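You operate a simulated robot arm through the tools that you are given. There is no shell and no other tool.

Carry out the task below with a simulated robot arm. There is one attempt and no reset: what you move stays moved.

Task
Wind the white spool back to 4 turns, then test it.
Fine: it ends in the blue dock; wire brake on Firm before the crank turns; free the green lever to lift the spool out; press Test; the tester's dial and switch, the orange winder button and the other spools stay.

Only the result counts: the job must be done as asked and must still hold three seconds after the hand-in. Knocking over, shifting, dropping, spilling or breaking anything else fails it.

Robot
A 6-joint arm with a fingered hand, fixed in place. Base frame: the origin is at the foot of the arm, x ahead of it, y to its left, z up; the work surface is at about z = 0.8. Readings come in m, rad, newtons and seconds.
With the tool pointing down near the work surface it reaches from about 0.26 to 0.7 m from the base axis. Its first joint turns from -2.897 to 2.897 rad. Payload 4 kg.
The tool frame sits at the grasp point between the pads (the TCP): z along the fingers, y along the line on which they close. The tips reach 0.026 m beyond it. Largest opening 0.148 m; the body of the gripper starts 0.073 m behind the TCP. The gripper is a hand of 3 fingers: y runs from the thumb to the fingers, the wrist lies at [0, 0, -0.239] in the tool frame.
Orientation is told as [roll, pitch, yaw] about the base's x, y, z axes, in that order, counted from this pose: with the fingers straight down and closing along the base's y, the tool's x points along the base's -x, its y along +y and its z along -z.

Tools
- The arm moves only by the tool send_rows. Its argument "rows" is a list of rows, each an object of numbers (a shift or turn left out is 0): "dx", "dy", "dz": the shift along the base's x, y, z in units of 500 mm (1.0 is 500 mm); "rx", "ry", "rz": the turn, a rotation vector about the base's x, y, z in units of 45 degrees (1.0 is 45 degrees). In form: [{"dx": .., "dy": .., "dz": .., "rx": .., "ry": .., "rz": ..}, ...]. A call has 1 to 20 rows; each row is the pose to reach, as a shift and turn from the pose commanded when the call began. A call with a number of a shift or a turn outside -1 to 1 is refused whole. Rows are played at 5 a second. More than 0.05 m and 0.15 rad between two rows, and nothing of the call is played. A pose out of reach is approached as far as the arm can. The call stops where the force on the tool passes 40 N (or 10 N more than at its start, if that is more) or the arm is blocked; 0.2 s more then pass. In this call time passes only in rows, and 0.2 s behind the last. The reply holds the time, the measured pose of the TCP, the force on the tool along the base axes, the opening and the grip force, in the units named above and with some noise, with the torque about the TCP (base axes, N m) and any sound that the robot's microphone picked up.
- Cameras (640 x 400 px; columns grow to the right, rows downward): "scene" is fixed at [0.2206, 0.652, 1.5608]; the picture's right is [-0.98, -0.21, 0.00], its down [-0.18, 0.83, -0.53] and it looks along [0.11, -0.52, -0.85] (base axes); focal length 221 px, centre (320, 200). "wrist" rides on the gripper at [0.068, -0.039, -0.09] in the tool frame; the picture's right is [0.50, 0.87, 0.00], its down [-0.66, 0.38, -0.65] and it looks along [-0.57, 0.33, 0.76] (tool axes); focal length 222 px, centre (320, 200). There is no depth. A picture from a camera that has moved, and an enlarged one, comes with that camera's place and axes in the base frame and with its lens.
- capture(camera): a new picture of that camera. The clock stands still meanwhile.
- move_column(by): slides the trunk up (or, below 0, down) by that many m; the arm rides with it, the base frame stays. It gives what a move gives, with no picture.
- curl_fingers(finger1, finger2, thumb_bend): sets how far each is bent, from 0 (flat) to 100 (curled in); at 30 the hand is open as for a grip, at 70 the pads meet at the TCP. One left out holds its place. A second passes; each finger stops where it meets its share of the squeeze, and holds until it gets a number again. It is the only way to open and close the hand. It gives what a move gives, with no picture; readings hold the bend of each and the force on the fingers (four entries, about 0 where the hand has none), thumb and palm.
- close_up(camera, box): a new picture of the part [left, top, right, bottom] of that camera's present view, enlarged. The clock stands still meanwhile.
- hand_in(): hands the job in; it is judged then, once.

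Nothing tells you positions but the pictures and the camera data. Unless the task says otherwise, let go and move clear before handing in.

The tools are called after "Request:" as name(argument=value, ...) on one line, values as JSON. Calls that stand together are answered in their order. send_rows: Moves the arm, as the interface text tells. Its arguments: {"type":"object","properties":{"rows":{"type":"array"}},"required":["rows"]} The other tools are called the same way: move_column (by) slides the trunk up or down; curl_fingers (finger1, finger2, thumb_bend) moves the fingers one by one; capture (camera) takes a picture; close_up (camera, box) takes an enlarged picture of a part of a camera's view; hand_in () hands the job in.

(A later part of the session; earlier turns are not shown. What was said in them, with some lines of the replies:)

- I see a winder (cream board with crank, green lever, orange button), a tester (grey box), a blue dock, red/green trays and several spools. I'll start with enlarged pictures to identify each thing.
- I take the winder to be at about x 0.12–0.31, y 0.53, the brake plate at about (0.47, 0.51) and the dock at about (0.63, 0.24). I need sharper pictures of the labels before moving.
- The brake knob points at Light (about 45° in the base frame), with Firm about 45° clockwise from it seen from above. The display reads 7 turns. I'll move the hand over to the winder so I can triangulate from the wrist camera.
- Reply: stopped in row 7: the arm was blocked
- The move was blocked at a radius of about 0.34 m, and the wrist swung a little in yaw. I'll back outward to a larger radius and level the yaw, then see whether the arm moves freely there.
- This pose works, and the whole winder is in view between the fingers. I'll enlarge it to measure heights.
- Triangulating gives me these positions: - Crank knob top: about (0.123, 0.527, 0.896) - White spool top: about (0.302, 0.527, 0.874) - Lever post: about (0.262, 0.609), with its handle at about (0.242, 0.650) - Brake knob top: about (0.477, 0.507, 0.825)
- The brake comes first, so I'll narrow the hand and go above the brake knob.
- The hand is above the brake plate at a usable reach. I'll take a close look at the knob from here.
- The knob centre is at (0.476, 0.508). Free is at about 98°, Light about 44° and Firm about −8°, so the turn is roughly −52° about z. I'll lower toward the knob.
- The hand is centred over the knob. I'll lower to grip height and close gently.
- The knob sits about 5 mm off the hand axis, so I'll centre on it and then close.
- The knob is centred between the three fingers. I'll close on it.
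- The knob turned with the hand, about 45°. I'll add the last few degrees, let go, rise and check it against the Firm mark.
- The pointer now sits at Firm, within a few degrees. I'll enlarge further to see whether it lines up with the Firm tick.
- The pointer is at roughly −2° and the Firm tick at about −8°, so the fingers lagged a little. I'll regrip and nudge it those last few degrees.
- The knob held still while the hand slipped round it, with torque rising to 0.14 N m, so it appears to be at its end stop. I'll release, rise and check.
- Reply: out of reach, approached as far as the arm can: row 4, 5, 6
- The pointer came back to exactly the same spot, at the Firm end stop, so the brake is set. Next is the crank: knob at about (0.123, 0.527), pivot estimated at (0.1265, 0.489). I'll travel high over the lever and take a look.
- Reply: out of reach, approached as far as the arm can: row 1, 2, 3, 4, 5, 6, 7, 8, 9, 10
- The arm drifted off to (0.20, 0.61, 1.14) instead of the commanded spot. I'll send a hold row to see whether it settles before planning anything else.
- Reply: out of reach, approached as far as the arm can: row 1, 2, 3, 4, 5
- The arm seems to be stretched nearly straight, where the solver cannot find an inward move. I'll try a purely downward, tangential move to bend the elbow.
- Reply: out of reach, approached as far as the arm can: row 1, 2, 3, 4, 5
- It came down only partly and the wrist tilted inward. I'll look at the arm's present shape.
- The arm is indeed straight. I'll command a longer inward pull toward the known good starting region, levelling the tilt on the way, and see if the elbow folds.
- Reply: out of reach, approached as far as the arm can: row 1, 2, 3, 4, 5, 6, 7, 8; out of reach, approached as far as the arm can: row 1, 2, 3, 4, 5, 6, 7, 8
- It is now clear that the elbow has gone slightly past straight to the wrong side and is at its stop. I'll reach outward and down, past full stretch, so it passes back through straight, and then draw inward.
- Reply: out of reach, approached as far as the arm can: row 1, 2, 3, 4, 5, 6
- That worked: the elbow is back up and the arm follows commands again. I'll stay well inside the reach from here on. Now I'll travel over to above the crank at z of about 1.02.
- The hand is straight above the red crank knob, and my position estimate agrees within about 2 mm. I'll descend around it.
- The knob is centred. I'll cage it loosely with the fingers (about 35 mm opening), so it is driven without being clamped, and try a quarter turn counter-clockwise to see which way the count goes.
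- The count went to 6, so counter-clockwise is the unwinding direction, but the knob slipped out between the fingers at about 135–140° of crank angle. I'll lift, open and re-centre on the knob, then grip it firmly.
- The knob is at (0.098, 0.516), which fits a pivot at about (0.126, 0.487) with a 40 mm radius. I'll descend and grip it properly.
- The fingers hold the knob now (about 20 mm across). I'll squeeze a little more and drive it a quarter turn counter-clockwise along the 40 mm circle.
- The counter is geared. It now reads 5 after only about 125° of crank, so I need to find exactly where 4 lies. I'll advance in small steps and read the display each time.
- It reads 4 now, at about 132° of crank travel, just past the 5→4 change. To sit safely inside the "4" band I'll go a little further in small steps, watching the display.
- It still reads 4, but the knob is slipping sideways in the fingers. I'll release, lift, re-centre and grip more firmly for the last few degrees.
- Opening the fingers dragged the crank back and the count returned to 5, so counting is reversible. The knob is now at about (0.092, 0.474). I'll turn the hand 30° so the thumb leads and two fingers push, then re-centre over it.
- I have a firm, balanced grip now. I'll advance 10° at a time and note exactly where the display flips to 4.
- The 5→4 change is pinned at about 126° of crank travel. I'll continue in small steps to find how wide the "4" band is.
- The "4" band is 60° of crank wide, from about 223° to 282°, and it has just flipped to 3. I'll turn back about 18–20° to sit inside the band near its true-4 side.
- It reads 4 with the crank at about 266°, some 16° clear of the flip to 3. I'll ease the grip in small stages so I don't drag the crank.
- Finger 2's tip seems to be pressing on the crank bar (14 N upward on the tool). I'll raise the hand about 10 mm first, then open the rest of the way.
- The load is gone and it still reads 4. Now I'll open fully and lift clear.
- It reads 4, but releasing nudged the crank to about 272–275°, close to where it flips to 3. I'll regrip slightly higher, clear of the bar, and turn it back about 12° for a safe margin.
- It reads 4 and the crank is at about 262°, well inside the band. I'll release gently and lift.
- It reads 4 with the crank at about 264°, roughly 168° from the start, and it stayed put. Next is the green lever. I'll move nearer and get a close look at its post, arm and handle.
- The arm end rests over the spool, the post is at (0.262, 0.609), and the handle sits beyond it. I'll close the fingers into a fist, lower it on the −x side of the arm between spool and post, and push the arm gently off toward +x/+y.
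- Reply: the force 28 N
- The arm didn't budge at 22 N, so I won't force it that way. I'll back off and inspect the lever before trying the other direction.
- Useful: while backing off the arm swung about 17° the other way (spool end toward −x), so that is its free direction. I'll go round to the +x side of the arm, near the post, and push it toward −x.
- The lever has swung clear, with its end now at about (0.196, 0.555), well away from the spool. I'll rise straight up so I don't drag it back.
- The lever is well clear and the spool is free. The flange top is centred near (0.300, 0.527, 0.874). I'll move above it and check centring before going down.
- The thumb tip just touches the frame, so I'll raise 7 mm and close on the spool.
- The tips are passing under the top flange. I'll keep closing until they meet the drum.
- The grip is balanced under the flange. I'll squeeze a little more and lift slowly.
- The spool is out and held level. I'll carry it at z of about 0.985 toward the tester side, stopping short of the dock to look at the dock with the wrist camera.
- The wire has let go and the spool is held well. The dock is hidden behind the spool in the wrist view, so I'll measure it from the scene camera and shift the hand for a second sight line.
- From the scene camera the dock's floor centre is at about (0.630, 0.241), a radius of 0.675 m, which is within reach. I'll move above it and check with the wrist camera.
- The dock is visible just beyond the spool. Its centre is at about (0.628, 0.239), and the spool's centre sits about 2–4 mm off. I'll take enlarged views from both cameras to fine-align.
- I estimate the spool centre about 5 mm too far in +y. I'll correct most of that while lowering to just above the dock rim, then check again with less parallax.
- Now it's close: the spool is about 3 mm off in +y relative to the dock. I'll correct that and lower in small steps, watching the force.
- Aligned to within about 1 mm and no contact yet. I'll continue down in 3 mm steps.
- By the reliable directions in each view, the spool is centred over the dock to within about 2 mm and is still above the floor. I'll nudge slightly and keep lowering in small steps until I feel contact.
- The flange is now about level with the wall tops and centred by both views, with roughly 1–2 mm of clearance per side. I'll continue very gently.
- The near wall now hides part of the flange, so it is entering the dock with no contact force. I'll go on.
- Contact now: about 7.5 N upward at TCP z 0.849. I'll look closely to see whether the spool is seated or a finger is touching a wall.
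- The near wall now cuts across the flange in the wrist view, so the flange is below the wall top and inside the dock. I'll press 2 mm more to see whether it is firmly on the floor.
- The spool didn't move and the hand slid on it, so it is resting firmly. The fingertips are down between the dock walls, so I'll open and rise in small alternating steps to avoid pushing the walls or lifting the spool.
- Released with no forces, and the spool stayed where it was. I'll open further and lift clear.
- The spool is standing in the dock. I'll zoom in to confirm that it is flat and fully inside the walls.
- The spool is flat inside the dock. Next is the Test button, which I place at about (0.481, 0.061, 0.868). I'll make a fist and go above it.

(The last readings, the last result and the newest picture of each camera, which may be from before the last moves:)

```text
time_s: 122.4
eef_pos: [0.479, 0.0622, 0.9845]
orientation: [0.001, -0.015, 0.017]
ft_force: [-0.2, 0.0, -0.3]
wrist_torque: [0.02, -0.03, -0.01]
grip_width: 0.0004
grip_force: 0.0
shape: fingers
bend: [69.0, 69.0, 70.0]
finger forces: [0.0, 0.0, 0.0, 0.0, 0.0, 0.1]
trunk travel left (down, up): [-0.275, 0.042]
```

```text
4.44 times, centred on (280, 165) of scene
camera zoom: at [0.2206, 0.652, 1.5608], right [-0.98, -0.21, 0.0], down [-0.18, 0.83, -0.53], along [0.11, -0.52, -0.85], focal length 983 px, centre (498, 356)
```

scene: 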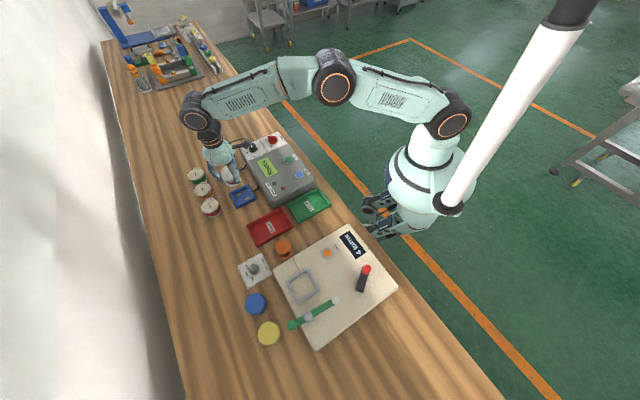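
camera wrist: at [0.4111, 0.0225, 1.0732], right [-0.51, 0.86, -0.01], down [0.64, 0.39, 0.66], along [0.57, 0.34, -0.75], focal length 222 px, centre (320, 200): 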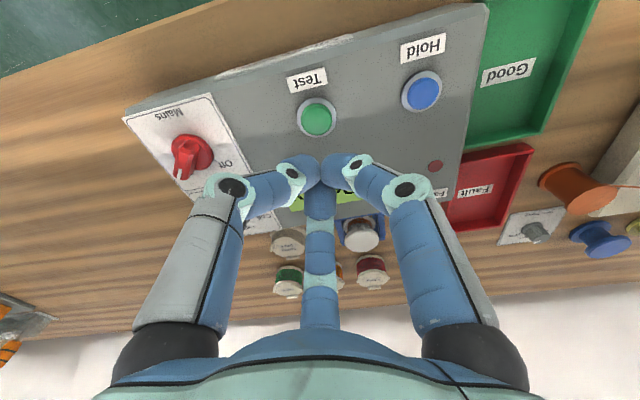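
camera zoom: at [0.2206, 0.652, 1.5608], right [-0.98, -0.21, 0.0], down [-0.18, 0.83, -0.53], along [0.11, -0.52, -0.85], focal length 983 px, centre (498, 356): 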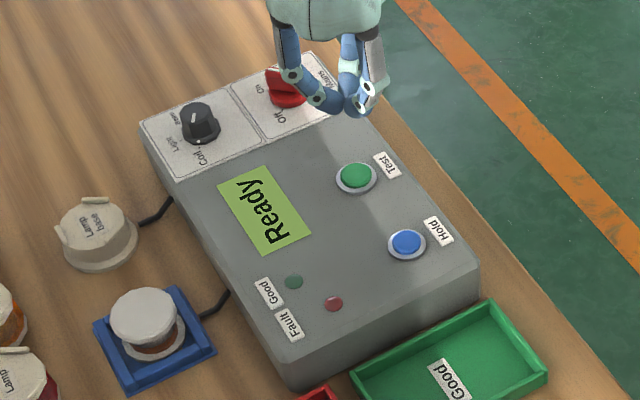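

The Test button is right below, at about (0.482, 0.0605). I'll descend to just above it and then press slowly.

Request:
send_rows(rows=[{"dx": 0.003, "dy": -0.001, "dz": -0.08}, {"dx": 0.003, "dy": -0.001, "dz": -0.13}, {"dx": 0.003, "dy": -0.001, "dz": -0.152}, {"dx": 0.003, "dy": -0.001, "dz": -0.152}])

Request:
capture(camera="wrist")

Request:
close_up(camera="scene", box=[240, 120, 330, 200])

```text
time_s: 123.4
eef_pos: [0.4815, 0.0616, 0.9092]
orientation: [0.001, -0.015, 0.017]
ft_force: [0.9, 0.7, 0.5]
wrist_torque: [0.02, -0.04, -0.01]
grip_width: 0.0004
grip_force: 0.0
shape: fingers
bend: [69.0, 69.0, 70.0]
finger forces: [0.0, 0.0, 0.0, 0.0, 0.0, 0.0]
trunk travel left (down, up): [-0.275, 0.042]
```

```text
taken
camera wrist: at [0.4124, 0.0219, 0.9977], right [-0.51, 0.86, -0.01], down [0.64, 0.39, 0.66], along [0.57, 0.34, -0.75], focal length 222 px, centre (320, 200)
```

wrist: 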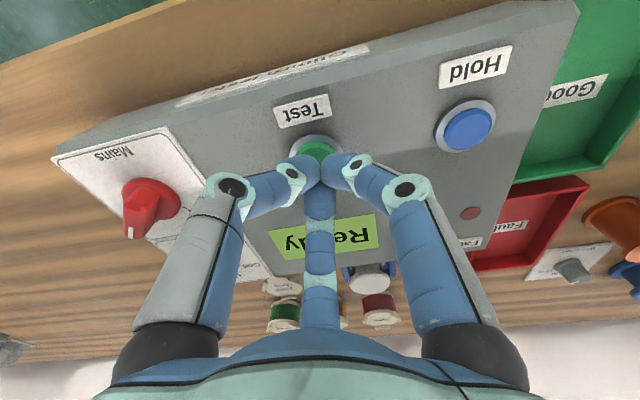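

```text
5.00 times, centred on (285, 160) of scene
camera zoom: at [0.2206, 0.652, 1.5608], right [-0.98, -0.21, 0.0], down [-0.18, 0.83, -0.53], along [0.11, -0.52, -0.85], focal length 1105 px, centre (495, 400)
```

zoom: 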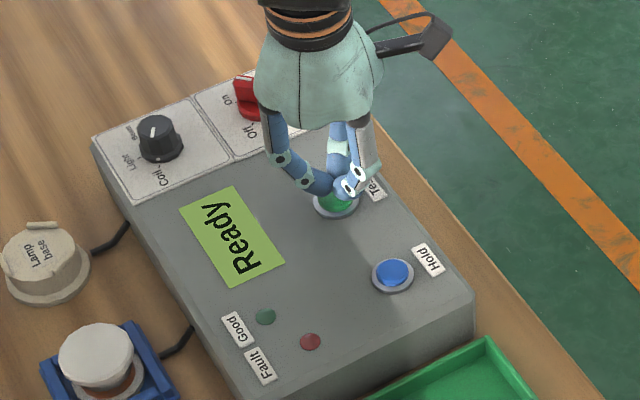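

Request:
send_rows(rows=[{"dz": -0.006}, {"dz": -0.012}, {"dz": -0.018}, {"dz": -0.022}])

Request:
close_up(camera="scene", box=[240, 120, 330, 200])

```text
time_s: 124.4
eef_pos: [0.4808, 0.061, 0.8996]
orientation: [0.0, -0.013, 0.017]
ft_force: [-0.3, -0.7, 0.8]
wrist_torque: [0.02, 0.0, 0.02]
grip_width: 0.0002
grip_force: 0.0
shape: fingers
bend: [69.0, 69.0, 70.0]
finger forces: [0.0, 0.1, 0.0, 0.0, 0.0, 0.0]
trunk travel left (down, up): [-0.275, 0.042]
```

```text
5.00 times, centred on (285, 160) of scene
camera zoom: at [0.2206, 0.652, 1.5608], right [-0.98, -0.21, 0.0], down [-0.18, 0.83, -0.53], along [0.11, -0.52, -0.85], focal length 1105 px, centre (495, 400)
```

zoom: 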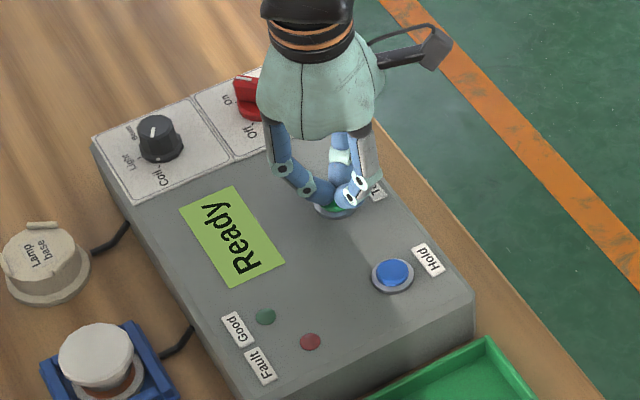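

Request:
send_rows(rows=[{"dz": -0.005}, {"dz": -0.01}, {"dz": -0.015}, {"dz": -0.02}])

Request:
close_up(camera="scene", box=[240, 120, 330, 200])

```text
time_s: 125.4
eef_pos: [0.4811, 0.0613, 0.8915]
orientation: [0.001, -0.017, 0.016]
ft_force: [0.6, -1.0, 24.6]
wrist_torque: [-0.1, 0.02, 0.0]
grip_width: 0.0
grip_force: 14.6
shape: fingers
bend: [71.0, 69.0, 70.0]
finger forces: [8.6, 7.9, 0.0, 0.0, 12.5, 0.0]
trunk travel left (down, up): [-0.275, 0.042]
heard: click
```

```text
5.00 times, centred on (285, 160) of scene
camera zoom: at [0.2206, 0.652, 1.5608], right [-0.98, -0.21, 0.0], down [-0.18, 0.83, -0.53], along [0.11, -0.52, -0.85], focal length 1105 px, centre (495, 400)
```

zoom: 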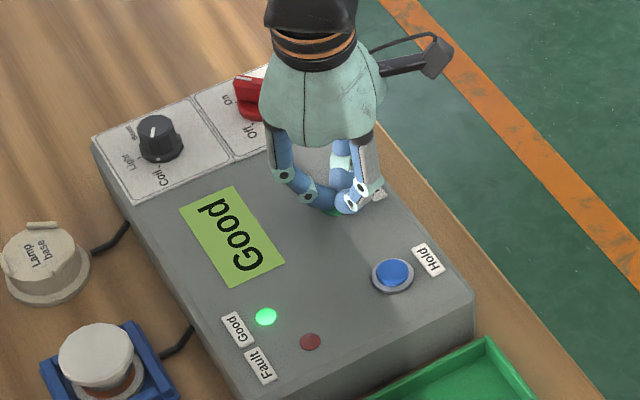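

A click was heard and the tester shows "Good", so the spool is docked properly and at the right count. I'll rise straight up and check everything.

Request:
send_rows(rows=[{"dz": 0.04}, {"dz": 0.1}, {"dz": 0.18}, {"dz": 0.24}, {"dz": 0.24}])

Request:
capture(camera="scene")

Request:
close_up(camera="scene", box=[180, 120, 330, 220])

Request:
close_up(camera="scene", box=[230, 215, 410, 350])

```text
time_s: 126.6
eef_pos: [0.4792, 0.061, 1.0092]
orientation: [0.001, -0.013, 0.018]
ft_force: [0.2, 0.5, -0.1]
wrist_torque: [0.02, 0.02, -0.02]
grip_width: 0.0003
grip_force: 0.1
shape: fingers
bend: [70.0, 70.0, 70.0]
finger forces: [0.1, 0.0, 0.0, 0.0, 0.1, 0.0]
trunk travel left (down, up): [-0.275, 0.042]
```

```text
taken
```

scene: 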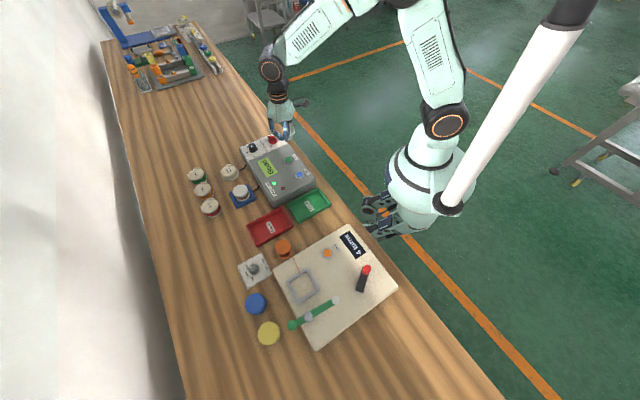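

```text
4.00 times, centred on (255, 170) of scene
camera zoom: at [0.2206, 0.652, 1.5608], right [-0.98, -0.21, 0.0], down [-0.18, 0.83, -0.53], along [0.11, -0.52, -0.85], focal length 884 px, centre (580, 320)
```

zoom: 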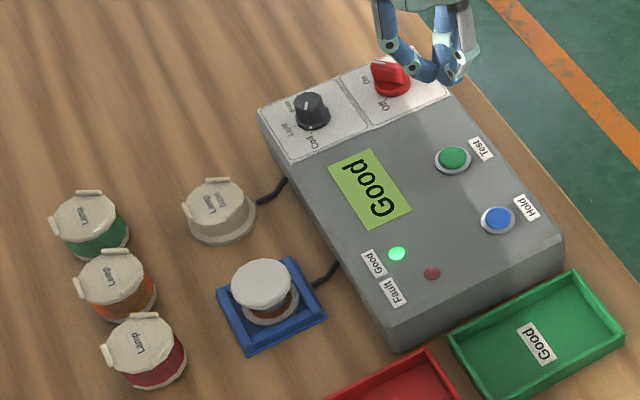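

```text
2.96 times, centred on (320, 282) of scene
camera zoom: at [0.2206, 0.652, 1.5608], right [-0.98, -0.21, 0.0], down [-0.18, 0.83, -0.53], along [0.11, -0.52, -0.85], focal length 655 px, centre (320, -44)
```

zoom: 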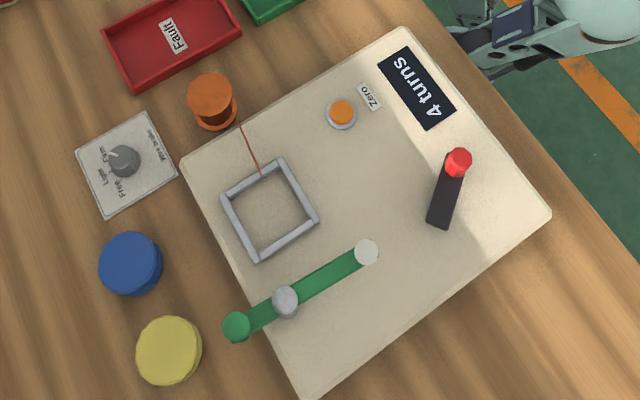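

All checks out: the tester reads Good with the spool in the blue dock. The winder shows 4 turns, the brake is on Firm, the lever is swung free, and the dial, switch, Zero button and other spools are where they were. I'll move a bit further clear and hand in.

Request:
send_rows(rows=[{"dz": 0.06}, {"dx": -0.04, "dy": 0.04, "dz": 0.12}, {"dx": -0.06, "dy": 0.06, "dz": 0.16}, {"dx": -0.06, "dy": 0.06, "dz": 0.16}])

Request:
close_up(camera="scene", box=[180, 120, 400, 350])

```text
time_s: 127.6
eef_pos: [0.4502, 0.0905, 1.0875]
orientation: [0.001, -0.011, 0.018]
ft_force: [-1.5, 0.1, 0.1]
wrist_torque: [-0.02, 0.01, -0.01]
grip_width: 0.0
grip_force: 0.2
shape: fingers
bend: [70.0, 70.0, 70.0]
finger forces: [0.1, 0.0, 0.0, 0.1, 0.0, 0.0]
trunk travel left (down, up): [-0.275, 0.042]
```

```text
1.74 times, centred on (290, 235) of scene
camera zoom: at [0.2206, 0.652, 1.5608], right [-0.98, -0.21, 0.0], down [-0.18, 0.83, -0.53], along [0.11, -0.52, -0.85], focal length 384 px, centre (372, 139)
```

zoom: 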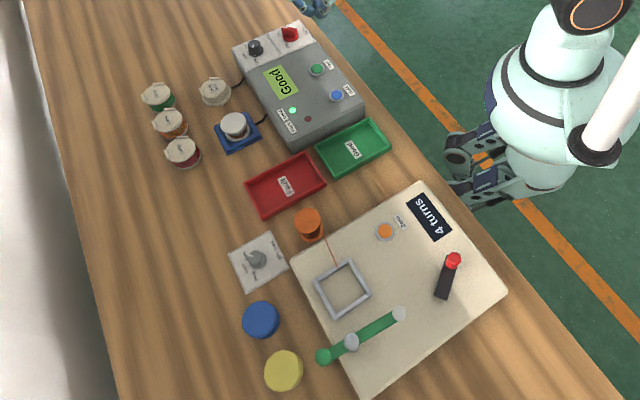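

The hand is clear and everything is settled: the display shows 4 turns, the spool is in the blue dock and the tester reads Good. I'm handing in now.

Request:
hand_in()

```text
The job is handed in.
```

The white spool is wound back to 4 turns, sits in the blue dock, and the tester shows "Good". I've handed the job in but haven't seen the verdict.

- **Brake:** the wire brake was turned from Light to Firm before I touched the crank.
- **Crank:** the counter changes every 60° of crank, not every full turn. I briefly overshot to 3 and turned back. It now reads 4, with the crank well inside that band.
- **Lever:** the green lever only swings one way. My first push went the wrong way (22 N, and it didn't move). It is now swung clear of the spool cradle.
- **Test:** I pressed Test once and heard a click, and the Good light came on.
- **Left alone:** in the final pictures the tester's dial and switch, the orange Zero button and the other spools are where they started.
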